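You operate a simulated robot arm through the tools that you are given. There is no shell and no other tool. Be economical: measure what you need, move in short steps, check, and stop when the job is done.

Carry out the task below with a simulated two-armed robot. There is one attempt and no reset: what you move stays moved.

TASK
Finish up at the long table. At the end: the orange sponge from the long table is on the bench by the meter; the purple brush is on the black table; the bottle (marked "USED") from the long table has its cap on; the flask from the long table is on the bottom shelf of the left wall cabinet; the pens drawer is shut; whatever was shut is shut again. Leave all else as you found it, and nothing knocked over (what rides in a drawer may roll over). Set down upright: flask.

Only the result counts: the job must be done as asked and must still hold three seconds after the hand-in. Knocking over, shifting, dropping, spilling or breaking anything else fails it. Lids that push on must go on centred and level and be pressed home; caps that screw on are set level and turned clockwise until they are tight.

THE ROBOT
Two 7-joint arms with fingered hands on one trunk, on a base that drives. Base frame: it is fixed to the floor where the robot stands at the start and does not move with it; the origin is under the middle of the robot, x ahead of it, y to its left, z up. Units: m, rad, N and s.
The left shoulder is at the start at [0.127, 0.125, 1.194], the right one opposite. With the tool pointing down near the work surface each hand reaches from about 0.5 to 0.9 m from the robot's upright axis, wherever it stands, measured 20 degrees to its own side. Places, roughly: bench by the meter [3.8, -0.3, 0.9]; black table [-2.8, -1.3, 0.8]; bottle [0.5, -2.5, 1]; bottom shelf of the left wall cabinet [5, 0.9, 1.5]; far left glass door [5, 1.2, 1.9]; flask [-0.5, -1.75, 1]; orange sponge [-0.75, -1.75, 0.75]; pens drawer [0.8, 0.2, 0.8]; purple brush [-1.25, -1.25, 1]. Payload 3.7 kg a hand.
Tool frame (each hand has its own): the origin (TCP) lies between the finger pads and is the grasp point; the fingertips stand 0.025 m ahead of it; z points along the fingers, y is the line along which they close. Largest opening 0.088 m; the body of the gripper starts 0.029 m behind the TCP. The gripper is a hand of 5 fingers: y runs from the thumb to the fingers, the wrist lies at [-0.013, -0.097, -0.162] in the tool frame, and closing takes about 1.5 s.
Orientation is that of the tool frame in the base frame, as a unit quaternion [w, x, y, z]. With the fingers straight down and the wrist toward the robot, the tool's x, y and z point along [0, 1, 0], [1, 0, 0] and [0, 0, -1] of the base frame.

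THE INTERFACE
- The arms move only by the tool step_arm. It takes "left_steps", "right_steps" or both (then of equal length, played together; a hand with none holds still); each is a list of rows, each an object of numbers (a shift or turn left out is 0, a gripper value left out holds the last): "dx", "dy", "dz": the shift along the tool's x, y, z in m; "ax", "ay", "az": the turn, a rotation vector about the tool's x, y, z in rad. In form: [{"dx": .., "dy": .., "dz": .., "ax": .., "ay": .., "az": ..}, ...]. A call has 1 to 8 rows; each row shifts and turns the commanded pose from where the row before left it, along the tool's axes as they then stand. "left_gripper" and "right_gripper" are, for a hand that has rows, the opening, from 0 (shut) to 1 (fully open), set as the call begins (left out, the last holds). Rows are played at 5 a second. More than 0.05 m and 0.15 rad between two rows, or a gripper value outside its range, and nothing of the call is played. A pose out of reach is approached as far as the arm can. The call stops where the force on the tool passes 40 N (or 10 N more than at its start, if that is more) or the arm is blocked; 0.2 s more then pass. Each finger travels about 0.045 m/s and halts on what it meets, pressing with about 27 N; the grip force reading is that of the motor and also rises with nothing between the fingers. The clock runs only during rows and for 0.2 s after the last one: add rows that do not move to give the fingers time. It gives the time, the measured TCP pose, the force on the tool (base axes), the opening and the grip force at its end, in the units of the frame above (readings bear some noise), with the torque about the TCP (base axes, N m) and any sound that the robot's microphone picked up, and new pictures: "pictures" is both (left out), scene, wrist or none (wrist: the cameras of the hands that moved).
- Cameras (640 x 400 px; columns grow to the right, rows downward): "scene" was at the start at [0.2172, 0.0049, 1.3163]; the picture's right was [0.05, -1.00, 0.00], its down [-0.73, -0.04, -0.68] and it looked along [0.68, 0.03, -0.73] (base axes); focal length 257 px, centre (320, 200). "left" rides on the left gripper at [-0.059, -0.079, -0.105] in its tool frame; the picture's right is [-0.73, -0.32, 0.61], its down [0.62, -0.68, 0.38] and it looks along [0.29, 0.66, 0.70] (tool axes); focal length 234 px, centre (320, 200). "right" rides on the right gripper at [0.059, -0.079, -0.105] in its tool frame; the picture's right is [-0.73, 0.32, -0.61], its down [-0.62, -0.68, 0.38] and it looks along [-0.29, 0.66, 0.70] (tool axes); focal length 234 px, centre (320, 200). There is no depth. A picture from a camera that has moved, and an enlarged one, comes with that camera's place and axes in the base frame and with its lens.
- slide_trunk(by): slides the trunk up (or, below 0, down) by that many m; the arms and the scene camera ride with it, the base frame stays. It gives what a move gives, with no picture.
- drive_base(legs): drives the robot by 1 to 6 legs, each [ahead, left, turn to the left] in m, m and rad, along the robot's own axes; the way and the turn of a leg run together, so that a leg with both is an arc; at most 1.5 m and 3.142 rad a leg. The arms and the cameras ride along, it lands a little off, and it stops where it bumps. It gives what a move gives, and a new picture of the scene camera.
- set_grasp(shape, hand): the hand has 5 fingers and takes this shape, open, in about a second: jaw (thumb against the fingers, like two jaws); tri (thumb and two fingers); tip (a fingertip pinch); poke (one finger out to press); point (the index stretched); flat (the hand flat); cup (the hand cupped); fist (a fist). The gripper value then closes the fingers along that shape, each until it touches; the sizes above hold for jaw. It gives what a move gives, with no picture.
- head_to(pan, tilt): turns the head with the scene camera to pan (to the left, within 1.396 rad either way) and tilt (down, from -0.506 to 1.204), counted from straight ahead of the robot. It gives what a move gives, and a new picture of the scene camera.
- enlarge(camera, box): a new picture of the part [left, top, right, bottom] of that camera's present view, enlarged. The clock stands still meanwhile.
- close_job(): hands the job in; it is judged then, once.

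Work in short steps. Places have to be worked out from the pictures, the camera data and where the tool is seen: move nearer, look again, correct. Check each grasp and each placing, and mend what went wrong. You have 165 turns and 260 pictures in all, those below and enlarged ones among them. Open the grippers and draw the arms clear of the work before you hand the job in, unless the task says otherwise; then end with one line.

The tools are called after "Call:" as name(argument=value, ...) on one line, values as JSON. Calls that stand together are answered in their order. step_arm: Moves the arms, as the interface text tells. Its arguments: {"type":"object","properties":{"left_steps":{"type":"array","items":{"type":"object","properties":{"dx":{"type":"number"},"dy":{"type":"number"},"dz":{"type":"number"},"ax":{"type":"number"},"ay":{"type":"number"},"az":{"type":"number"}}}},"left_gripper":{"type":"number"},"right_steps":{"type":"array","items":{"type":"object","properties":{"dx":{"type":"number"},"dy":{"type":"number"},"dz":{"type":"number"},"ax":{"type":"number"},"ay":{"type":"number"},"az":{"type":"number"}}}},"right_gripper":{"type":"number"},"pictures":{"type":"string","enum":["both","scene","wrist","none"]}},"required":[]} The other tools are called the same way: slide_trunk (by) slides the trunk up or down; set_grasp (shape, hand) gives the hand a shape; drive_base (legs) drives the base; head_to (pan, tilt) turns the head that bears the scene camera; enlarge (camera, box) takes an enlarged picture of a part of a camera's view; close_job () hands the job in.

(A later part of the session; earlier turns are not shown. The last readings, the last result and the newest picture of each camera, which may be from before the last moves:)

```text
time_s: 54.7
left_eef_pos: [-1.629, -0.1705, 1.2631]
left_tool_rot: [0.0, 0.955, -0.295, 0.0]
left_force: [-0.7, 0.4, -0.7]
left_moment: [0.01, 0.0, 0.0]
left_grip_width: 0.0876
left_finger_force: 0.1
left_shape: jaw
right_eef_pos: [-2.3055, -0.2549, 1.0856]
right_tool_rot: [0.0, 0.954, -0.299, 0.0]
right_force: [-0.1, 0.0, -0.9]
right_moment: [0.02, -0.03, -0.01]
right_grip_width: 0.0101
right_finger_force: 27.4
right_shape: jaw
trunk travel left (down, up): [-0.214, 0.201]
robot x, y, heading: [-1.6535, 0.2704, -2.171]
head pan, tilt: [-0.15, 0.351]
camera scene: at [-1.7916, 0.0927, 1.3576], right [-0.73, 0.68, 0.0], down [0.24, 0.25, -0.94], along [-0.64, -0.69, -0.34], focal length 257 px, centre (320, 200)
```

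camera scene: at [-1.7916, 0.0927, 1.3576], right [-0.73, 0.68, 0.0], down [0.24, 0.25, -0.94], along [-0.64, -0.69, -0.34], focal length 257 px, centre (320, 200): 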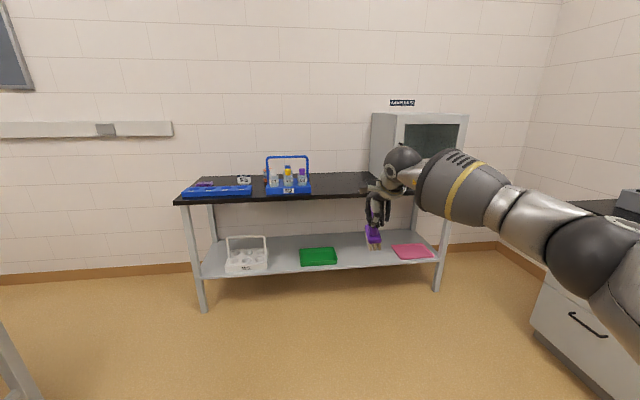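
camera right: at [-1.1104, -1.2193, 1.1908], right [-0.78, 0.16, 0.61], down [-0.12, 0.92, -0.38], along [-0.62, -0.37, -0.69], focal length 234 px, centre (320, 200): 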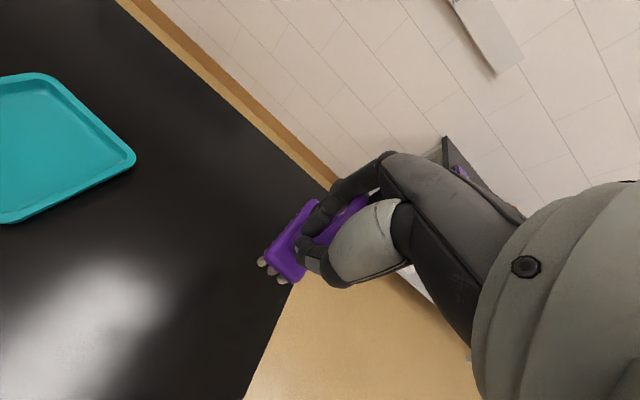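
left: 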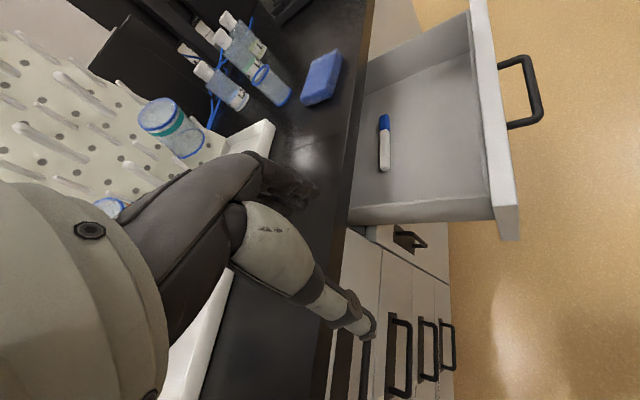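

The free gap on the black table is between the R2 carrier and the SAMPLES cabinet, around (-3.09,-1.10). I drive nearer and look again.

Call:
drive_base(legs=[[0.85, -0.13, 0]])

Call:
head_to(pan=-0.2, tilt=0.55)

```text
time_s: 59.2
left_eef_pos: [-2.2224, -0.7972, 1.2623]
left_tool_rot: [0.0, 0.954, -0.3, 0.0]
left_force: [-0.3, 0.3, -0.6]
left_moment: [0.0, -0.03, 0.01]
left_grip_width: 0.0876
left_finger_force: 0.0
left_shape: jaw
right_eef_pos: [-2.9006, -0.8767, 1.0856]
right_tool_rot: [0.0, 0.954, -0.301, 0.001]
right_force: [0.0, 0.6, -0.7]
right_moment: [-0.01, 0.0, 0.0]
right_grip_width: 0.01
right_finger_force: 27.4
right_shape: jaw
trunk travel left (down, up): [-0.214, 0.201]
robot x, y, heading: [-2.2421, -0.3542, -2.176]
head pan, tilt: [-0.15, 0.351]
camera scene: at [-2.3836, -0.5326, 1.3577], right [-0.73, 0.69, 0.0], down [0.24, 0.25, -0.94], along [-0.65, -0.68, -0.34], focal length 257 px, centre (320, 200)
```

scene: 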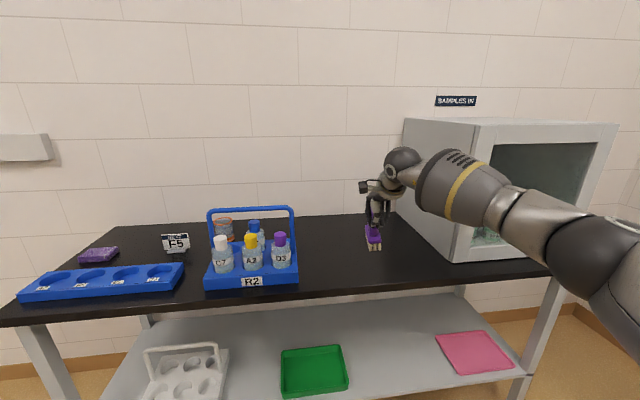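

```text
time_s: 60.0
left_eef_pos: [-2.2211, -0.7976, 1.2619]
left_tool_rot: [0.001, 0.954, -0.299, 0.0]
left_force: [-0.1, -0.1, -0.6]
left_moment: [-0.01, 0.02, -0.02]
left_grip_width: 0.0876
left_finger_force: 0.1
left_shape: jaw
right_eef_pos: [-2.9009, -0.8757, 1.086]
right_tool_rot: [-0.001, 0.954, -0.301, 0.0]
right_force: [-0.4, 0.3, -0.8]
right_moment: [-0.02, -0.01, -0.01]
right_grip_width: 0.0102
right_finger_force: 27.3
right_shape: jaw
trunk travel left (down, up): [-0.214, 0.201]
robot x, y, heading: [-2.2426, -0.3544, -2.183]
head pan, tilt: [-0.201, 0.55]
camera scene: at [-2.3844, -0.5268, 1.3395], right [-0.69, 0.72, 0.0], down [0.38, 0.36, -0.85], along [-0.62, -0.59, -0.52], focal length 257 px, centre (320, 200)
```

scene: 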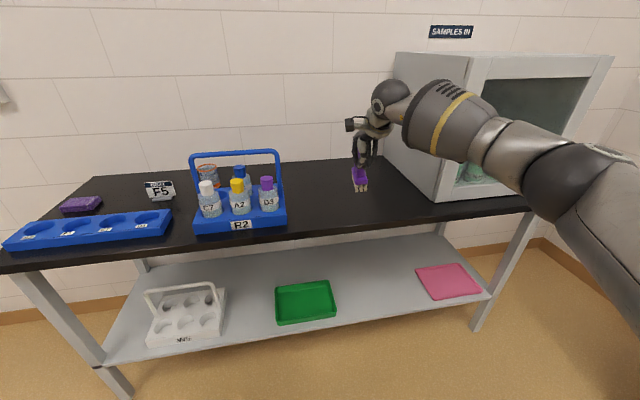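

The gap is wide and free. I drive forward 0.3 m, then lower the brush partway.

Call:
drive_base(legs=[[0.3, -0.05, 0]])

Call:
step_arm(right_steps=[{"dz": 0.03}, {"dz": 0.03}, {"dz": 0.03}, {"dz": 0.03}])

Call:
enlarge(camera="scene", box=[300, 120, 460, 260])

```text
time_s: 62.1
left_eef_pos: [-2.4394, -1.018, 1.2621]
left_tool_rot: [0.0, 0.954, -0.3, 0.0]
left_force: [0.0, 0.3, -0.3]
left_moment: [0.02, -0.01, 0.0]
left_grip_width: 0.0879
left_finger_force: 0.1
left_shape: jaw
right_eef_pos: [-3.1178, -1.0966, 1.0855]
right_tool_rot: [0.0, 0.953, -0.303, 0.0]
right_force: [0.1, -0.4, -0.4]
right_moment: [0.01, -0.05, -0.01]
right_grip_width: 0.0103
right_finger_force: 27.6
right_shape: jaw
trunk travel left (down, up): [-0.214, 0.201]
robot x, y, heading: [-2.4564, -0.5743, -2.18]
head pan, tilt: [-0.201, 0.55]
camera scene: at [-2.6009, -0.7479, 1.3394], right [-0.69, 0.72, 0.0], down [0.38, 0.36, -0.85], along [-0.62, -0.59, -0.52], focal length 257 px, centre (320, 200)
```

scene: 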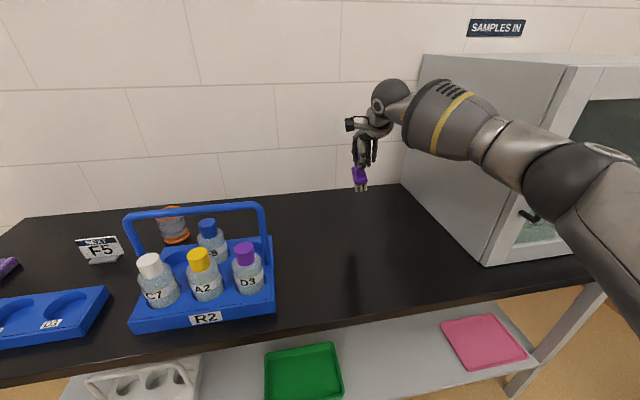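

```text
time_s: 63.1
left_eef_pos: [-2.4405, -1.0198, 1.262]
left_tool_rot: [0.0, 0.954, -0.299, 0.0]
left_force: [1.0, 0.5, -0.1]
left_moment: [0.0, -0.02, 0.03]
left_grip_width: 0.0875
left_finger_force: 0.1
left_shape: jaw
right_eef_pos: [-3.1186, -1.0937, 0.9637]
right_tool_rot: [0.0, 0.953, -0.303, 0.0]
right_force: [-0.2, 0.1, -1.3]
right_moment: [0.01, -0.04, 0.0]
right_grip_width: 0.0099
right_finger_force: 27.1
right_shape: jaw
trunk travel left (down, up): [-0.214, 0.201]
robot x, y, heading: [-2.454, -0.5714, -2.183]
head pan, tilt: [-0.201, 0.55]
camera scene: at [-2.6011, -0.748, 1.3393], right [-0.69, 0.72, 0.0], down [0.38, 0.36, -0.85], along [-0.62, -0.59, -0.52], focal length 257 px, centre (320, 200)
camera right: at [-3.0254, -1.0635, 1.0683], right [-0.78, 0.16, 0.61], down [-0.12, 0.92, -0.38], along [-0.62, -0.37, -0.7], focal length 234 px, centre (320, 200)
```

scene: 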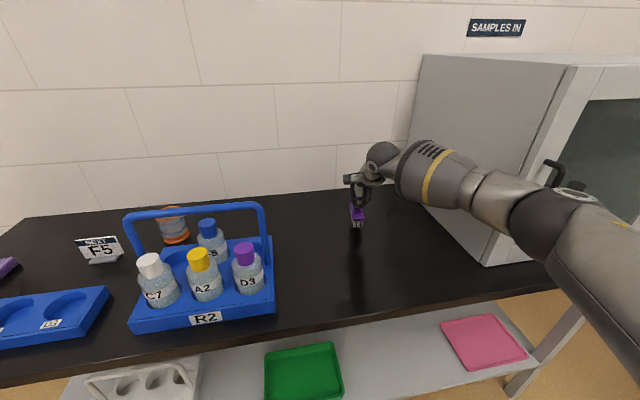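
right: 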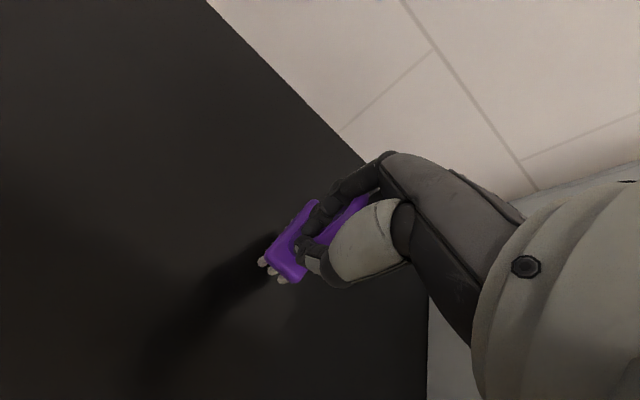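

```text
2.86 times, centred on (380, 190) of scene
camera zoom: at [-2.6011, -0.748, 1.3393], right [-0.69, 0.72, 0.0], down [0.38, 0.36, -0.85], along [-0.62, -0.59, -0.52], focal length 734 px, centre (149, 229)
```

zoom: 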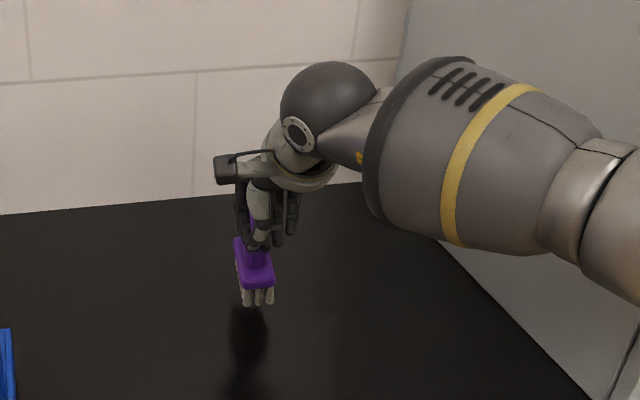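

No contact yet. I lower in small steps, watching the force.

Call:
step_arm(right_steps=[{"dz": 0.015}, {"dz": 0.012}, {"dz": 0.01}, {"dz": 0.008}, {}], pictures="none")

Call:
enlarge(camera="scene", box=[320, 180, 400, 260])

```text
time_s: 64.0
left_eef_pos: [-2.4388, -1.0169, 1.2645]
left_tool_rot: [0.003, 0.954, -0.3, 0.0]
left_force: [-0.2, 0.1, -1.0]
left_moment: [-0.01, 0.01, -0.03]
left_grip_width: 0.0877
left_finger_force: 0.1
left_shape: jaw
right_eef_pos: [-3.1207, -1.0996, 0.9427]
right_tool_rot: [0.018, 0.953, -0.303, 0.001]
right_force: [0.8, 3.2, 25.6]
right_moment: [0.3, -0.24, 0.04]
right_grip_width: 0.012
right_finger_force: 26.8
right_shape: jaw
trunk travel left (down, up): [-0.214, 0.201]
robot x, y, heading: [-2.4584, -0.5757, -2.184]
head pan, tilt: [-0.201, 0.55]
stopped in row 4 (right hand): the force on the tool passed its limit at 42 N (the readings are from after the stop); the commanded pose is now the measured one
```

```text
5.00 times, centred on (360, 220) of scene
camera zoom: at [-2.5994, -0.7463, 1.3399], right [-0.69, 0.73, 0.0], down [0.38, 0.36, -0.85], along [-0.62, -0.59, -0.52], focal length 1285 px, centre (120, 100)
```

zoom: 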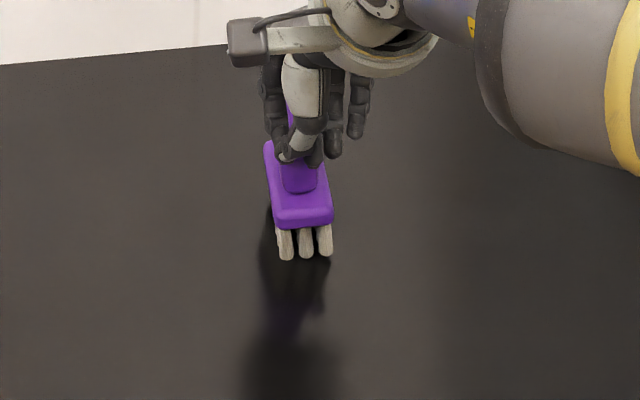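

The bristles touch the table (TCP 0.943). I relieve the pressure slightly, then release.

Call:
step_arm(right_steps=[{"dz": -0.003}, {}], pictures="none")

Call:
step_arm(right_steps=[{}, {}, {}, {}, {}, {}, {}, {}], right_gripper=1, pictures="wrist")

Call:
enlarge(camera="scene", box=[320, 180, 400, 260])

```text
time_s: 64.7
left_eef_pos: [-2.4369, -1.0167, 1.2637]
left_tool_rot: [0.002, 0.954, -0.3, -0.001]
left_force: [-0.2, -0.1, -0.1]
left_moment: [-0.01, -0.03, 0.01]
left_grip_width: 0.0876
left_finger_force: 0.1
left_shape: jaw
right_eef_pos: [-3.119, -1.1005, 0.9437]
right_tool_rot: [0.015, 0.953, -0.302, -0.001]
right_force: [-0.5, -1.1, 25.5]
right_moment: [-0.13, -0.05, 0.02]
right_grip_width: 0.0118
right_finger_force: 27.2
right_shape: jaw
trunk travel left (down, up): [-0.214, 0.201]
robot x, y, heading: [-2.4581, -0.5752, -2.183]
head pan, tilt: [-0.201, 0.55]
```

```text
time_s: 66.5
left_eef_pos: [-2.4372, -1.0157, 1.2631]
left_tool_rot: [0.001, 0.954, -0.301, 0.0]
left_force: [0.2, -0.4, -0.4]
left_moment: [0.01, -0.02, 0.01]
left_grip_width: 0.0878
left_finger_force: 0.0
left_shape: jaw
right_eef_pos: [-3.119, -1.0981, 0.9414]
right_tool_rot: [0.014, 0.953, -0.303, -0.001]
right_force: [1.4, 5.5, 23.3]
right_moment: [-0.31, 0.58, -0.12]
right_grip_width: 0.0799
right_finger_force: 0.0
right_shape: jaw
trunk travel left (down, up): [-0.214, 0.201]
robot x, y, heading: [-2.4575, -0.5722, -2.177]
head pan, tilt: [-0.201, 0.55]
camera right: at [-3.025, -1.0649, 1.0443], right [-0.77, 0.17, 0.61], down [-0.12, 0.91, -0.41], along [-0.62, -0.39, -0.68], focal length 234 px, centre (320, 200)
```

right: 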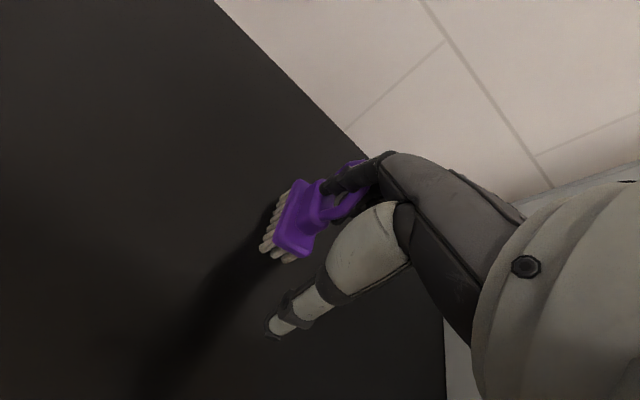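

```text
5.00 times, centred on (360, 220) of scene
camera zoom: at [-2.598, -0.7449, 1.3402], right [-0.69, 0.72, 0.0], down [0.38, 0.36, -0.85], along [-0.62, -0.59, -0.52], focal length 1285 px, centre (120, 100)
```

zoom: 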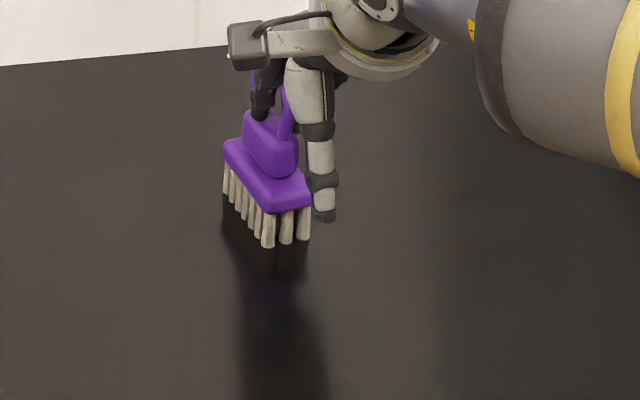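

The brush is standing. The fingers still lean on it, so I lift straight up slowly and watch.

Call:
step_arm(right_steps=[{"dz": -0.01}, {"dz": -0.01}, {"dz": -0.015}], pictures="wrist")

Call:
enlarge(camera="scene", box=[320, 170, 400, 250])

```text
time_s: 67.2
left_eef_pos: [-2.4374, -1.0183, 1.2632]
left_tool_rot: [0.001, 0.954, -0.3, -0.001]
left_force: [0.7, -0.4, -0.6]
left_moment: [0.01, -0.01, 0.0]
left_grip_width: 0.0876
left_finger_force: 0.0
left_shape: jaw
right_eef_pos: [-3.1175, -1.0984, 0.97]
right_tool_rot: [0.01, 0.953, -0.303, 0.0]
right_force: [-0.2, 0.4, -0.9]
right_moment: [0.0, -0.05, 0.0]
right_grip_width: 0.0874
right_finger_force: 0.1
right_shape: jaw
trunk travel left (down, up): [-0.214, 0.201]
robot x, y, heading: [-2.4558, -0.5758, -2.179]
head pan, tilt: [-0.201, 0.55]
camera right: at [-3.0252, -1.0654, 1.074], right [-0.78, 0.17, 0.61], down [-0.12, 0.91, -0.4], along [-0.62, -0.38, -0.69], focal length 234 px, centre (320, 200)
```

right: 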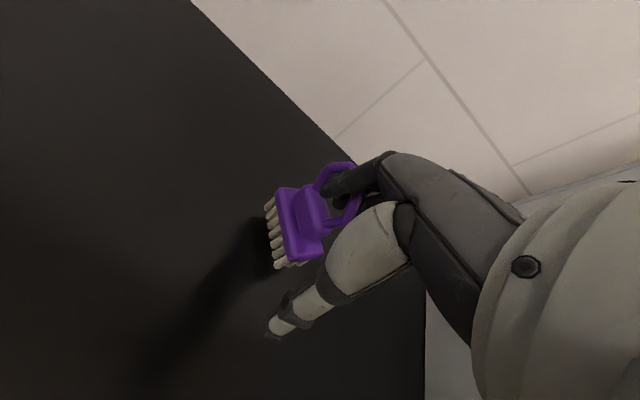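

```text
5.00 times, centred on (360, 210) of scene
camera zoom: at [-2.6004, -0.7474, 1.3394], right [-0.69, 0.72, 0.0], down [0.38, 0.36, -0.85], along [-0.62, -0.59, -0.52], focal length 1285 px, centre (120, 150)
```

zoom: 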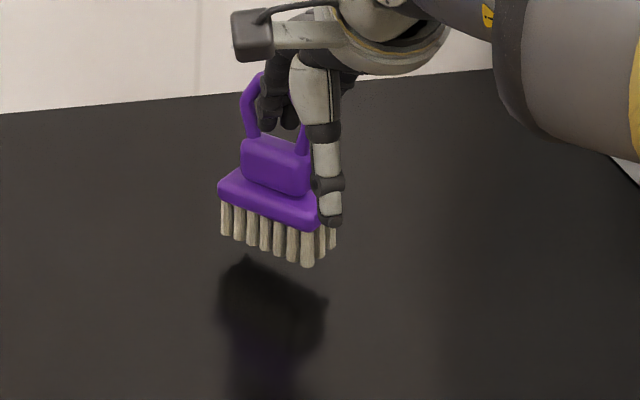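

The brush came up hooked on a finger through its loop. I lower it back gently until the bristles rest, then I'll straighten the fingers to unhook.

Call:
step_arm(right_steps=[{"dz": 0.01}, {"dz": 0.01}, {"dz": 0.005}], pictures="none")

Call:
enlarge(camera="scene", box=[320, 170, 400, 250])

Call:
enlarge(camera="right", box=[230, 120, 430, 360])

```text
time_s: 68.0
left_eef_pos: [-2.4392, -1.0179, 1.2635]
left_tool_rot: [0.0, 0.954, -0.299, 0.0]
left_force: [-0.4, -1.0, -0.1]
left_moment: [-0.02, -0.02, -0.01]
left_grip_width: 0.0877
left_finger_force: 0.0
left_shape: jaw
right_eef_pos: [-3.1197, -1.0988, 0.9477]
right_tool_rot: [0.011, 0.953, -0.303, -0.001]
right_force: [-0.4, 0.7, 1.1]
right_moment: [-0.02, 0.02, 0.0]
right_grip_width: 0.0875
right_finger_force: 0.0
right_shape: jaw
trunk travel left (down, up): [-0.214, 0.201]
robot x, y, heading: [-2.4601, -0.5758, -2.18]
head pan, tilt: [-0.201, 0.55]
```

```text
5.00 times, centred on (360, 210) of scene
camera zoom: at [-2.6007, -0.7475, 1.3395], right [-0.69, 0.72, 0.0], down [0.38, 0.36, -0.85], along [-0.62, -0.59, -0.52], focal length 1285 px, centre (120, 150)
```

zoom: 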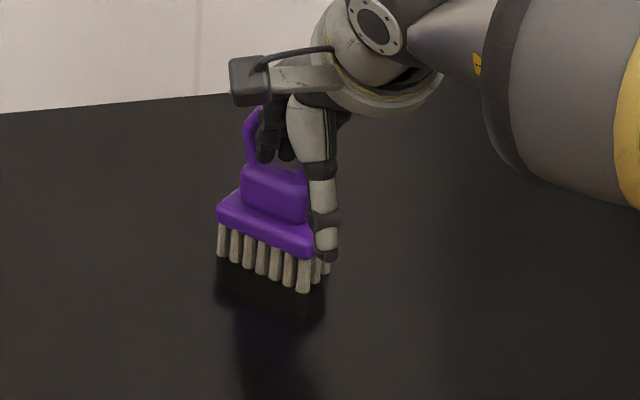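

```text
1.67 times, centred on (330, 240) of right
camera zoom: at [-3.0262, -1.0658, 1.0503], right [-0.78, 0.17, 0.61], down [-0.12, 0.91, -0.4], along [-0.62, -0.38, -0.68], focal length 390 px, centre (303, 133)
```

zoom: 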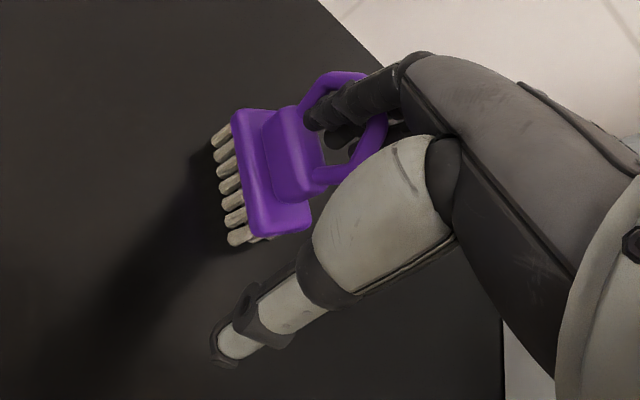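

The brush is resting. Straightening the fingers (flat shape) should swing the index tip out of the loop.

Call:
set_grasp(shape="flat", hand="right")

Call:
enlarge(camera="scene", box=[320, 170, 400, 250])

Call:
enlarge(camera="right", box=[230, 120, 430, 360])

```text
time_s: 69.0
left_eef_pos: [-2.4394, -1.0177, 1.2629]
left_tool_rot: [0.001, 0.954, -0.3, 0.0]
left_force: [-0.1, 0.0, 0.1]
left_moment: [0.01, -0.01, 0.03]
left_grip_width: 0.0878
left_finger_force: 0.0
left_shape: jaw
right_eef_pos: [-3.1211, -1.098, 0.9486]
right_tool_rot: [0.011, 0.953, -0.303, 0.001]
right_force: [-0.1, -0.3, -1.1]
right_moment: [0.02, 0.01, 0.05]
right_grip_width: 0.0001
right_finger_force: 0.0
right_shape: flat
trunk travel left (down, up): [-0.214, 0.201]
robot x, y, heading: [-2.4598, -0.5795, -2.184]
head pan, tilt: [-0.201, 0.55]
```

```text
5.00 times, centred on (360, 210) of scene
camera zoom: at [-2.6007, -0.7476, 1.3394], right [-0.69, 0.72, 0.0], down [0.38, 0.36, -0.85], along [-0.62, -0.59, -0.52], focal length 1285 px, centre (120, 150)
```

zoom: 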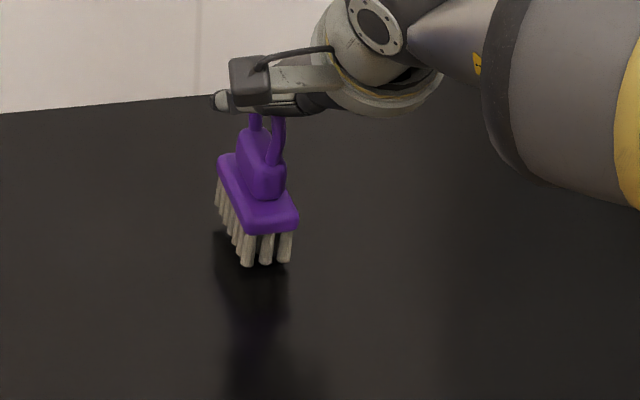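

```text
1.67 times, centred on (330, 240) of right
camera zoom: at [-3.0262, -1.0659, 1.0503], right [-0.78, 0.17, 0.61], down [-0.12, 0.91, -0.4], along [-0.62, -0.38, -0.68], focal length 390 px, centre (303, 133)
```

zoom: 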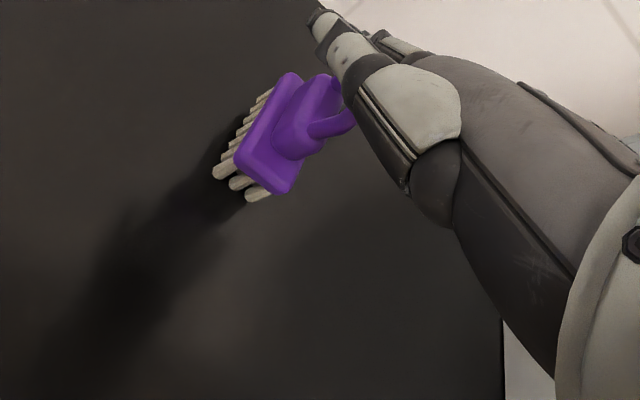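

Fingers have swung up. I raise by 1.5 cm to see whether the loop is free.

Call:
step_arm(right_steps=[{"dz": -0.005}, {"dz": -0.01}], pictures="none")

Call:
enlarge(camera="scene", box=[320, 170, 400, 250])

```text
time_s: 69.5
left_eef_pos: [-2.4388, -1.0191, 1.2622]
left_tool_rot: [0.001, 0.954, -0.3, 0.0]
left_force: [-0.2, 0.5, 0.1]
left_moment: [0.0, 0.04, -0.01]
left_grip_width: 0.0878
left_finger_force: 0.1
left_shape: jaw
right_eef_pos: [-3.12, -1.0992, 0.9632]
right_tool_rot: [0.011, 0.953, -0.302, 0.001]
right_force: [0.6, -0.3, -0.4]
right_moment: [0.03, -0.01, -0.02]
right_grip_width: 0.0003
right_finger_force: 0.1
right_shape: flat
trunk travel left (down, up): [-0.214, 0.201]
robot x, y, heading: [-2.461, -0.5744, -2.179]
head pan, tilt: [-0.201, 0.55]
```

```text
5.00 times, centred on (360, 210) of scene
camera zoom: at [-2.6005, -0.7475, 1.3395], right [-0.69, 0.72, 0.0], down [0.38, 0.36, -0.85], along [-0.62, -0.59, -0.52], focal length 1285 px, centre (120, 150)
```

zoom: 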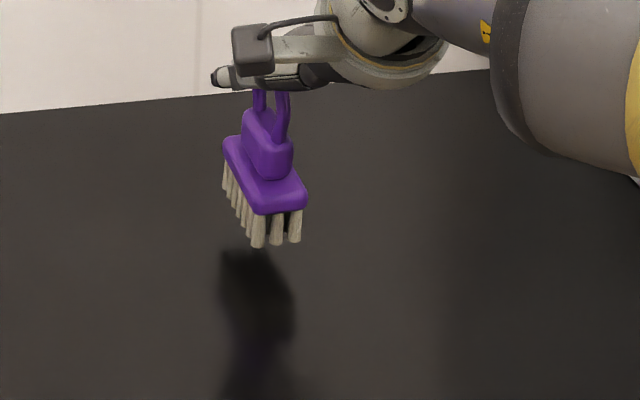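

The brush is still hanging. I look from the wrist camera to see which digit is in the loop.

Call:
enlarge(camera="right", box=[270, 80, 390, 240])

Call:
enlarge(camera="scene", box=[335, 170, 375, 220])

```text
2.50 times, centred on (330, 160) of right
camera zoom: at [-3.0261, -1.0653, 1.0663], right [-0.78, 0.17, 0.61], down [-0.12, 0.91, -0.4], along [-0.62, -0.38, -0.68], focal length 585 px, centre (295, 300)
```

zoom: 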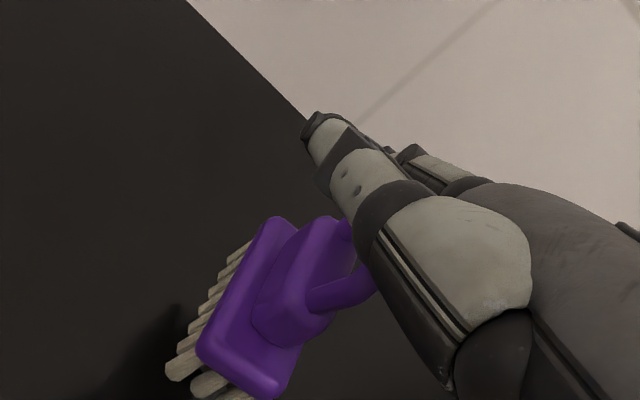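

```text
8.00 times, centred on (355, 195) of scene
camera zoom: at [-2.6005, -0.7475, 1.3395], right [-0.69, 0.72, 0.0], down [0.38, 0.36, -0.85], along [-0.62, -0.59, -0.52], focal length 2055 px, centre (40, 240)
```

zoom: 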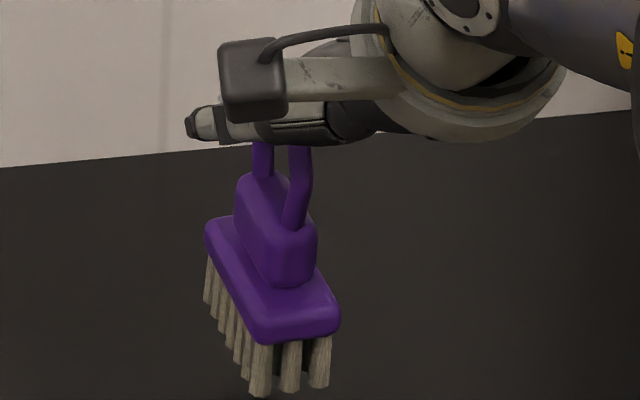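

The thumb is through the loop, pointing left and slightly forward. I lower so the brush stands and the thumb floats inside the loop, then withdraw to the right and back along the thumb's axis.

Call:
step_arm(right_steps=[{"dz": 0.01}, {"dz": 0.008}, {"dz": 0.006}, {}], pictures="none")

Call:
enlarge(camera="scene", box=[335, 180, 375, 230])

```text
time_s: 70.5
left_eef_pos: [-2.4382, -1.0184, 1.2624]
left_tool_rot: [0.0, 0.954, -0.3, -0.001]
left_force: [0.1, -0.4, 0.5]
left_moment: [-0.04, -0.01, -0.02]
left_grip_width: 0.0876
left_finger_force: 0.0
left_shape: jaw
right_eef_pos: [-3.1201, -1.099, 0.9388]
right_tool_rot: [0.012, 0.953, -0.302, 0.0]
right_force: [0.1, -0.4, 0.6]
right_moment: [-0.02, 0.03, -0.01]
right_grip_width: 0.0
right_finger_force: 0.1
right_shape: flat
trunk travel left (down, up): [-0.214, 0.201]
robot x, y, heading: [-2.4603, -0.5744, -2.184]
head pan, tilt: [-0.201, 0.55]
```

```text
8.00 times, centred on (355, 205) of scene
camera zoom: at [-2.6006, -0.7475, 1.3395], right [-0.69, 0.72, 0.0], down [0.38, 0.36, -0.85], along [-0.62, -0.59, -0.52], focal length 2055 px, centre (40, 160)
```

zoom: 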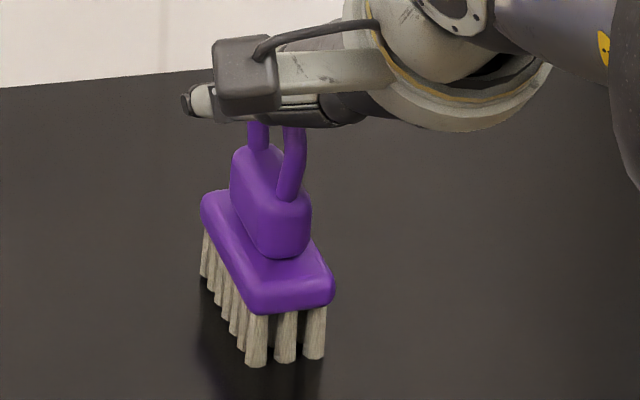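

Standing with no load. Now I slide out to the right slowly.

Call:
step_arm(right_steps=[{"dx": -0.009, "dy": -0.003}, {"dx": -0.009, "dy": -0.003}, {"dx": -0.009, "dy": -0.003}], pictures="none")

Call:
enlarge(camera="scene", box=[325, 170, 405, 240])

Call:
enlarge(camera="right", box=[230, 80, 390, 280])

```text
time_s: 71.3
left_eef_pos: [-2.4392, -1.0183, 1.2632]
left_tool_rot: [0.001, 0.954, -0.299, 0.0]
left_force: [-0.2, -0.6, 0.2]
left_moment: [0.01, 0.02, 0.03]
left_grip_width: 0.0878
left_finger_force: 0.0
left_shape: jaw
right_eef_pos: [-3.1365, -1.076, 0.9383]
right_tool_rot: [0.01, 0.953, -0.302, 0.0]
right_force: [-0.7, 1.0, 0.1]
right_moment: [-0.04, 0.02, 0.02]
right_grip_width: 0.0
right_finger_force: 0.1
right_shape: flat
trunk travel left (down, up): [-0.214, 0.201]
robot x, y, heading: [-2.4614, -0.5766, -2.181]
head pan, tilt: [-0.201, 0.55]
```

```text
5.71 times, centred on (365, 205) of scene
camera zoom: at [-2.6007, -0.7473, 1.3395], right [-0.69, 0.72, 0.0], down [0.38, 0.36, -0.85], along [-0.62, -0.59, -0.52], focal length 1468 px, centre (63, 171)
```

zoom: 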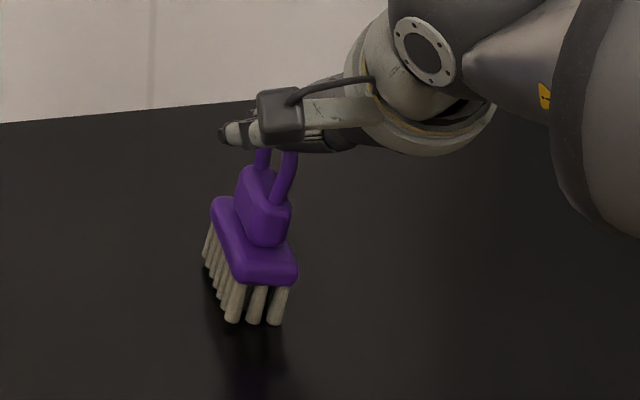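

```text
2.00 times, centred on (310, 180) of right
camera zoom: at [-3.0429, -1.0433, 1.0415], right [-0.78, 0.17, 0.61], down [-0.12, 0.91, -0.4], along [-0.62, -0.38, -0.68], focal length 468 px, centre (340, 240)
```

zoom: 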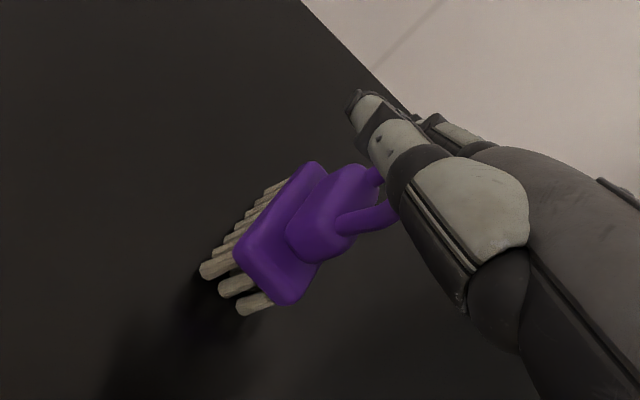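

The brush leans rather than sliding off. I bring the hand back to stand it up again and look from the left hand's camera.

Call:
step_arm(right_steps=[{"dx": 0.009, "dy": 0.003}, {"dx": 0.009, "dy": 0.003}, {"dx": 0.008, "dy": 0.003}], left_steps=[{"dy": 0.03}, {"dy": 0.03}, {"dy": 0.03}], pictures="both")

```text
time_s: 72.2
left_eef_pos: [-2.4921, -1.0917, 1.2629]
left_tool_rot: [0.0, 0.954, -0.3, -0.001]
left_force: [0.0, -0.4, -0.6]
left_moment: [0.0, 0.01, 0.01]
left_grip_width: 0.0878
left_finger_force: 0.1
left_shape: jaw
right_eef_pos: [-3.1202, -1.099, 0.9375]
right_tool_rot: [0.011, 0.953, -0.302, 0.0]
right_force: [0.2, -0.6, 0.4]
right_moment: [0.0, 0.0, -0.02]
right_grip_width: 0.0
right_finger_force: 0.0
right_shape: flat
trunk travel left (down, up): [-0.214, 0.201]
robot x, y, heading: [-2.4565, -0.5765, -2.185]
head pan, tilt: [-0.201, 0.55]
camera scene: at [-2.6009, -0.7482, 1.3393], right [-0.69, 0.72, 0.0], down [0.38, 0.36, -0.85], along [-0.62, -0.59, -0.52], focal length 257 px, centre (320, 200)
camera right: at [-3.027, -1.0663, 1.0412], right [-0.78, 0.17, 0.61], down [-0.12, 0.91, -0.4], along [-0.62, -0.38, -0.68], focal length 234 px, centre (320, 200)
camera left: at [-2.4938, -0.9929, 1.3683], right [-0.41, 0.68, -0.61], down [0.9, 0.2, -0.38], along [-0.14, -0.71, -0.7], focal length 234 px, centre (320, 200)
```

scene: 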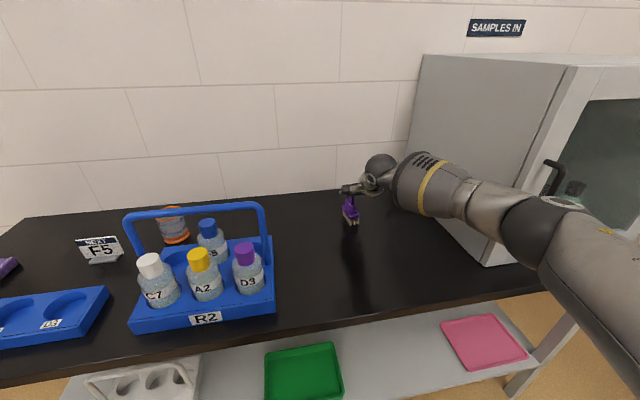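
right: 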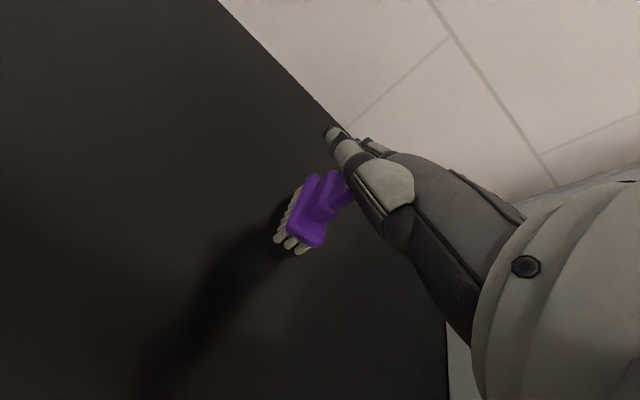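
left: 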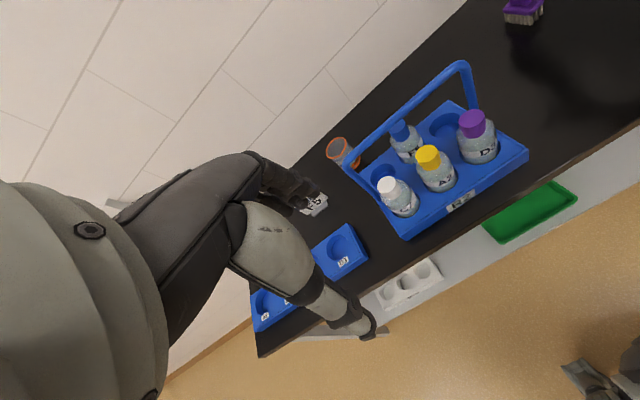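

I yaw the left hand to the right so its camera sees the brush and thumb.

Call:
step_arm(left_steps=[{"az": 0.15}, {"az": 0.15}, {"az": 0.15}, {"az": 0.15}, {"az": 0.1}], pictures="wrist")

```text
time_s: 73.3
left_eef_pos: [-2.4907, -1.0928, 1.2632]
left_tool_rot: [0.001, 0.793, -0.609, 0.0]
left_force: [0.1, -0.6, -0.7]
left_moment: [0.04, 0.0, -0.01]
left_grip_width: 0.0878
left_finger_force: 0.0
left_shape: jaw
right_eef_pos: [-3.1203, -1.0985, 0.938]
right_tool_rot: [0.011, 0.953, -0.303, 0.0]
right_force: [0.2, -0.5, -0.4]
right_moment: [0.02, 0.0, -0.02]
right_grip_width: 0.0
right_finger_force: 0.1
right_shape: flat
trunk travel left (down, up): [-0.214, 0.201]
robot x, y, heading: [-2.4537, -0.5741, -2.183]
head pan, tilt: [-0.201, 0.55]
camera left: at [-2.4285, -1.0145, 1.3678], right [0.13, 0.78, -0.61], down [0.82, -0.43, -0.38], along [-0.56, -0.45, -0.7], focal length 234 px, centre (320, 200)
```

left: 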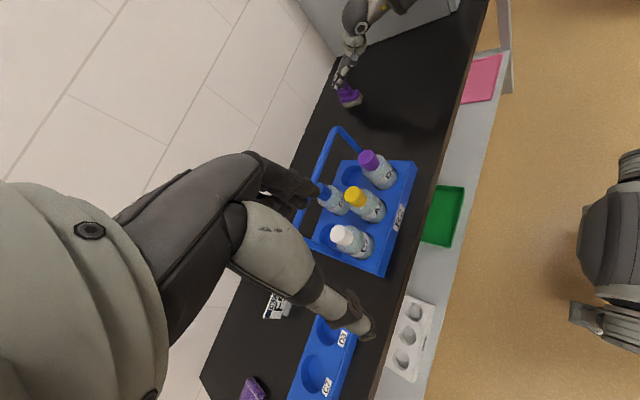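

Call:
enlarge(camera="left", box=[310, 30, 390, 120])

```text
4.44 times, centred on (350, 75) of left
camera zoom: at [-2.4285, -1.0145, 1.3678], right [0.13, 0.78, -0.61], down [0.82, -0.43, -0.38], along [-0.56, -0.45, -0.7], focal length 1041 px, centre (187, 756)
```

zoom: 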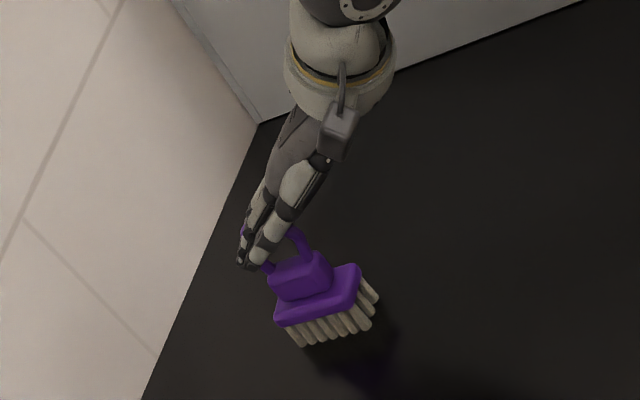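

Call:
enlarge(camera="left", box=[330, 62, 362, 98])

Call:
enlarge(camera="right", box=[310, 110, 390, 230])

```text
11.11 times, centred on (346, 80) of left
camera zoom: at [-2.4285, -1.0145, 1.3678], right [0.13, 0.78, -0.61], down [0.82, -0.43, -0.38], along [-0.56, -0.45, -0.7], focal length 2602 px, centre (31, 1533)
```

zoom: 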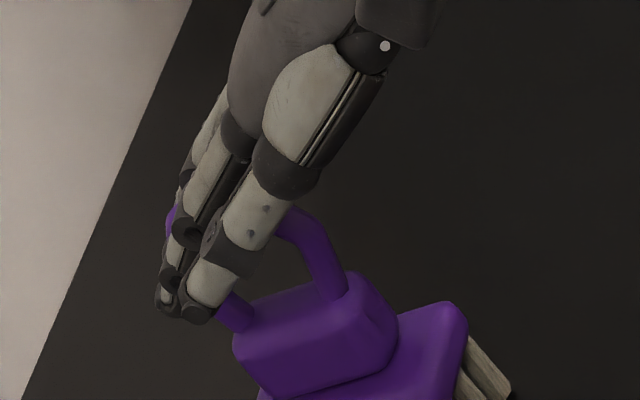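

```text
3.33 times, centred on (350, 170) of right
camera zoom: at [-3.0268, -1.0658, 1.0414], right [-0.78, 0.17, 0.61], down [-0.12, 0.91, -0.4], along [-0.62, -0.38, -0.68], focal length 781 px, centre (220, 300)
```

zoom: 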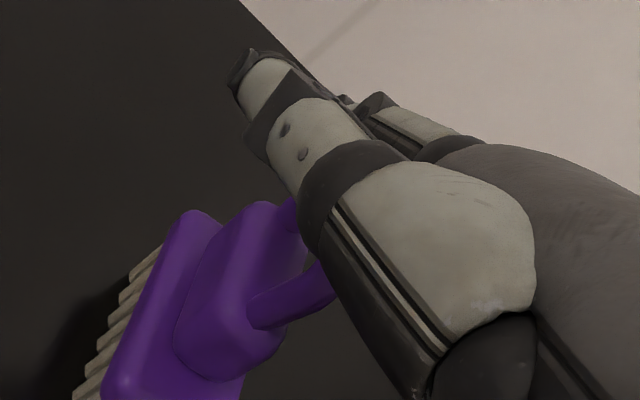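

The views indicate the loop is wedged between the index and middle fingers. The "point" shape should separate them (index out, others curled), so I try that with the brush standing.

Call:
set_grasp(shape="point", hand="right")

Call:
enlarge(camera="left", box=[325, 55, 370, 105])

Call:
enlarge(camera="right", box=[250, 90, 410, 290])

Call:
enlarge(camera="scene", box=[325, 170, 405, 240])

```text
time_s: 74.2
left_eef_pos: [-2.4909, -1.0924, 1.2637]
left_tool_rot: [0.0, 0.794, -0.608, 0.0]
left_force: [0.4, -0.4, -0.5]
left_moment: [0.0, -0.04, -0.03]
left_grip_width: 0.0876
left_finger_force: 0.0
left_shape: jaw
right_eef_pos: [-3.1205, -1.0986, 0.9395]
right_tool_rot: [0.011, 0.953, -0.303, 0.0]
right_force: [0.4, -1.0, -0.3]
right_moment: [0.01, -0.01, -0.01]
right_grip_width: 0.0002
right_finger_force: 0.1
right_shape: point
trunk travel left (down, up): [-0.214, 0.201]
robot x, y, heading: [-2.4575, -0.5748, -2.177]
head pan, tilt: [-0.201, 0.55]
```

```text
8.00 times, centred on (348, 80) of left
camera zoom: at [-2.4288, -1.0142, 1.3679], right [0.12, 0.78, -0.61], down [0.82, -0.43, -0.38], along [-0.56, -0.45, -0.7], focal length 1873 px, centre (100, 1160)
```

zoom: 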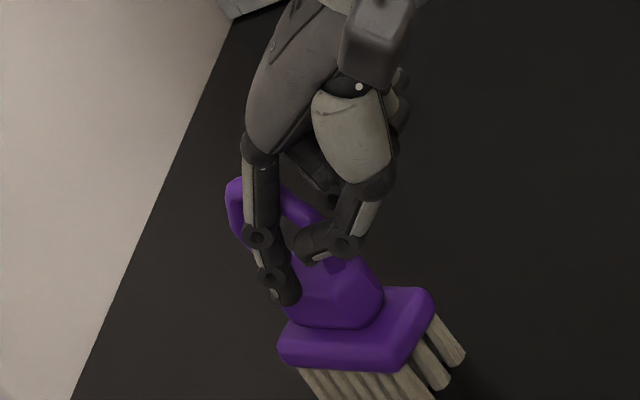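

```text
2.00 times, centred on (330, 190) of right
camera zoom: at [-3.0267, -1.0656, 1.0412], right [-0.78, 0.17, 0.61], down [-0.12, 0.91, -0.4], along [-0.62, -0.38, -0.68], focal length 468 px, centre (300, 220)
```

zoom: 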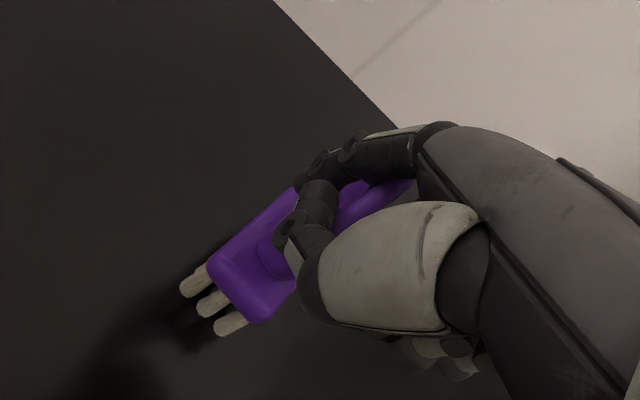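

```text
5.71 times, centred on (365, 205) of scene
camera zoom: at [-2.6006, -0.7474, 1.3395], right [-0.69, 0.72, 0.0], down [0.38, 0.36, -0.85], along [-0.62, -0.59, -0.52], focal length 1468 px, centre (63, 171)
```

zoom: 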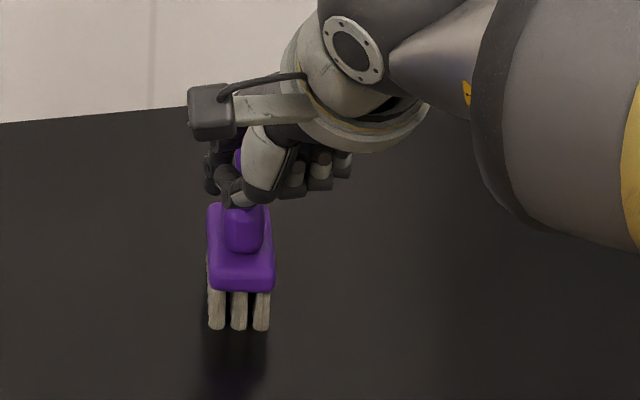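

Now the index is on the left of the loop and the other fingers are curled to its right. I raise slowly and check.

Call:
step_arm(right_steps=[{"dz": -0.007}, {"dz": -0.01}, {"dz": -0.01}], pictures="none")

Call:
enlarge(camera="left", box=[325, 55, 370, 105])

Call:
enlarge(camera="scene", box=[325, 170, 405, 240])

```text
time_s: 75.0
left_eef_pos: [-2.4919, -1.0912, 1.2631]
left_tool_rot: [0.0, 0.793, -0.609, 0.0]
left_force: [0.3, 0.2, 0.1]
left_moment: [-0.02, 0.06, 0.05]
left_grip_width: 0.0875
left_finger_force: 0.0
left_shape: jaw
right_eef_pos: [-3.1215, -1.0982, 0.9666]
right_tool_rot: [0.011, 0.953, -0.303, 0.0]
right_force: [0.3, -0.6, -1.3]
right_moment: [-0.01, 0.0, -0.02]
right_grip_width: 0.0001
right_finger_force: 0.1
right_shape: point
trunk travel left (down, up): [-0.214, 0.201]
robot x, y, heading: [-2.4621, -0.5712, -2.184]
head pan, tilt: [-0.201, 0.55]
```

```text
8.00 times, centred on (348, 80) of left
camera zoom: at [-2.4286, -1.0142, 1.3679], right [0.12, 0.78, -0.61], down [0.82, -0.43, -0.38], along [-0.56, -0.45, -0.7], focal length 1873 px, centre (100, 1160)
```

zoom: 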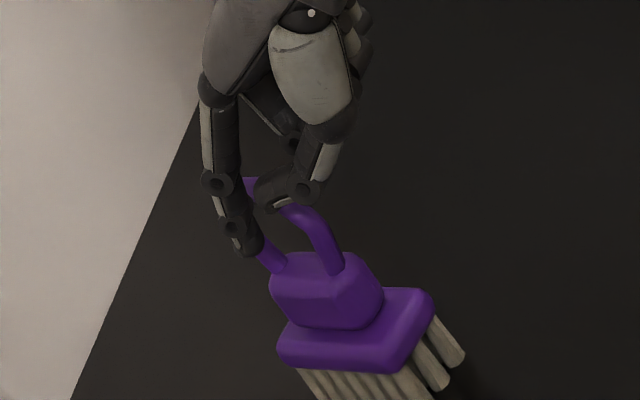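

```text
5.71 times, centred on (365, 205) of scene
camera zoom: at [-2.6005, -0.7474, 1.3395], right [-0.69, 0.72, 0.0], down [0.38, 0.36, -0.85], along [-0.62, -0.59, -0.52], focal length 1468 px, centre (63, 171)
```

zoom: 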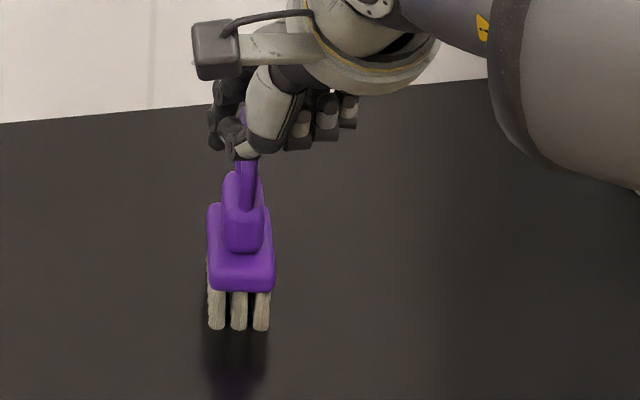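

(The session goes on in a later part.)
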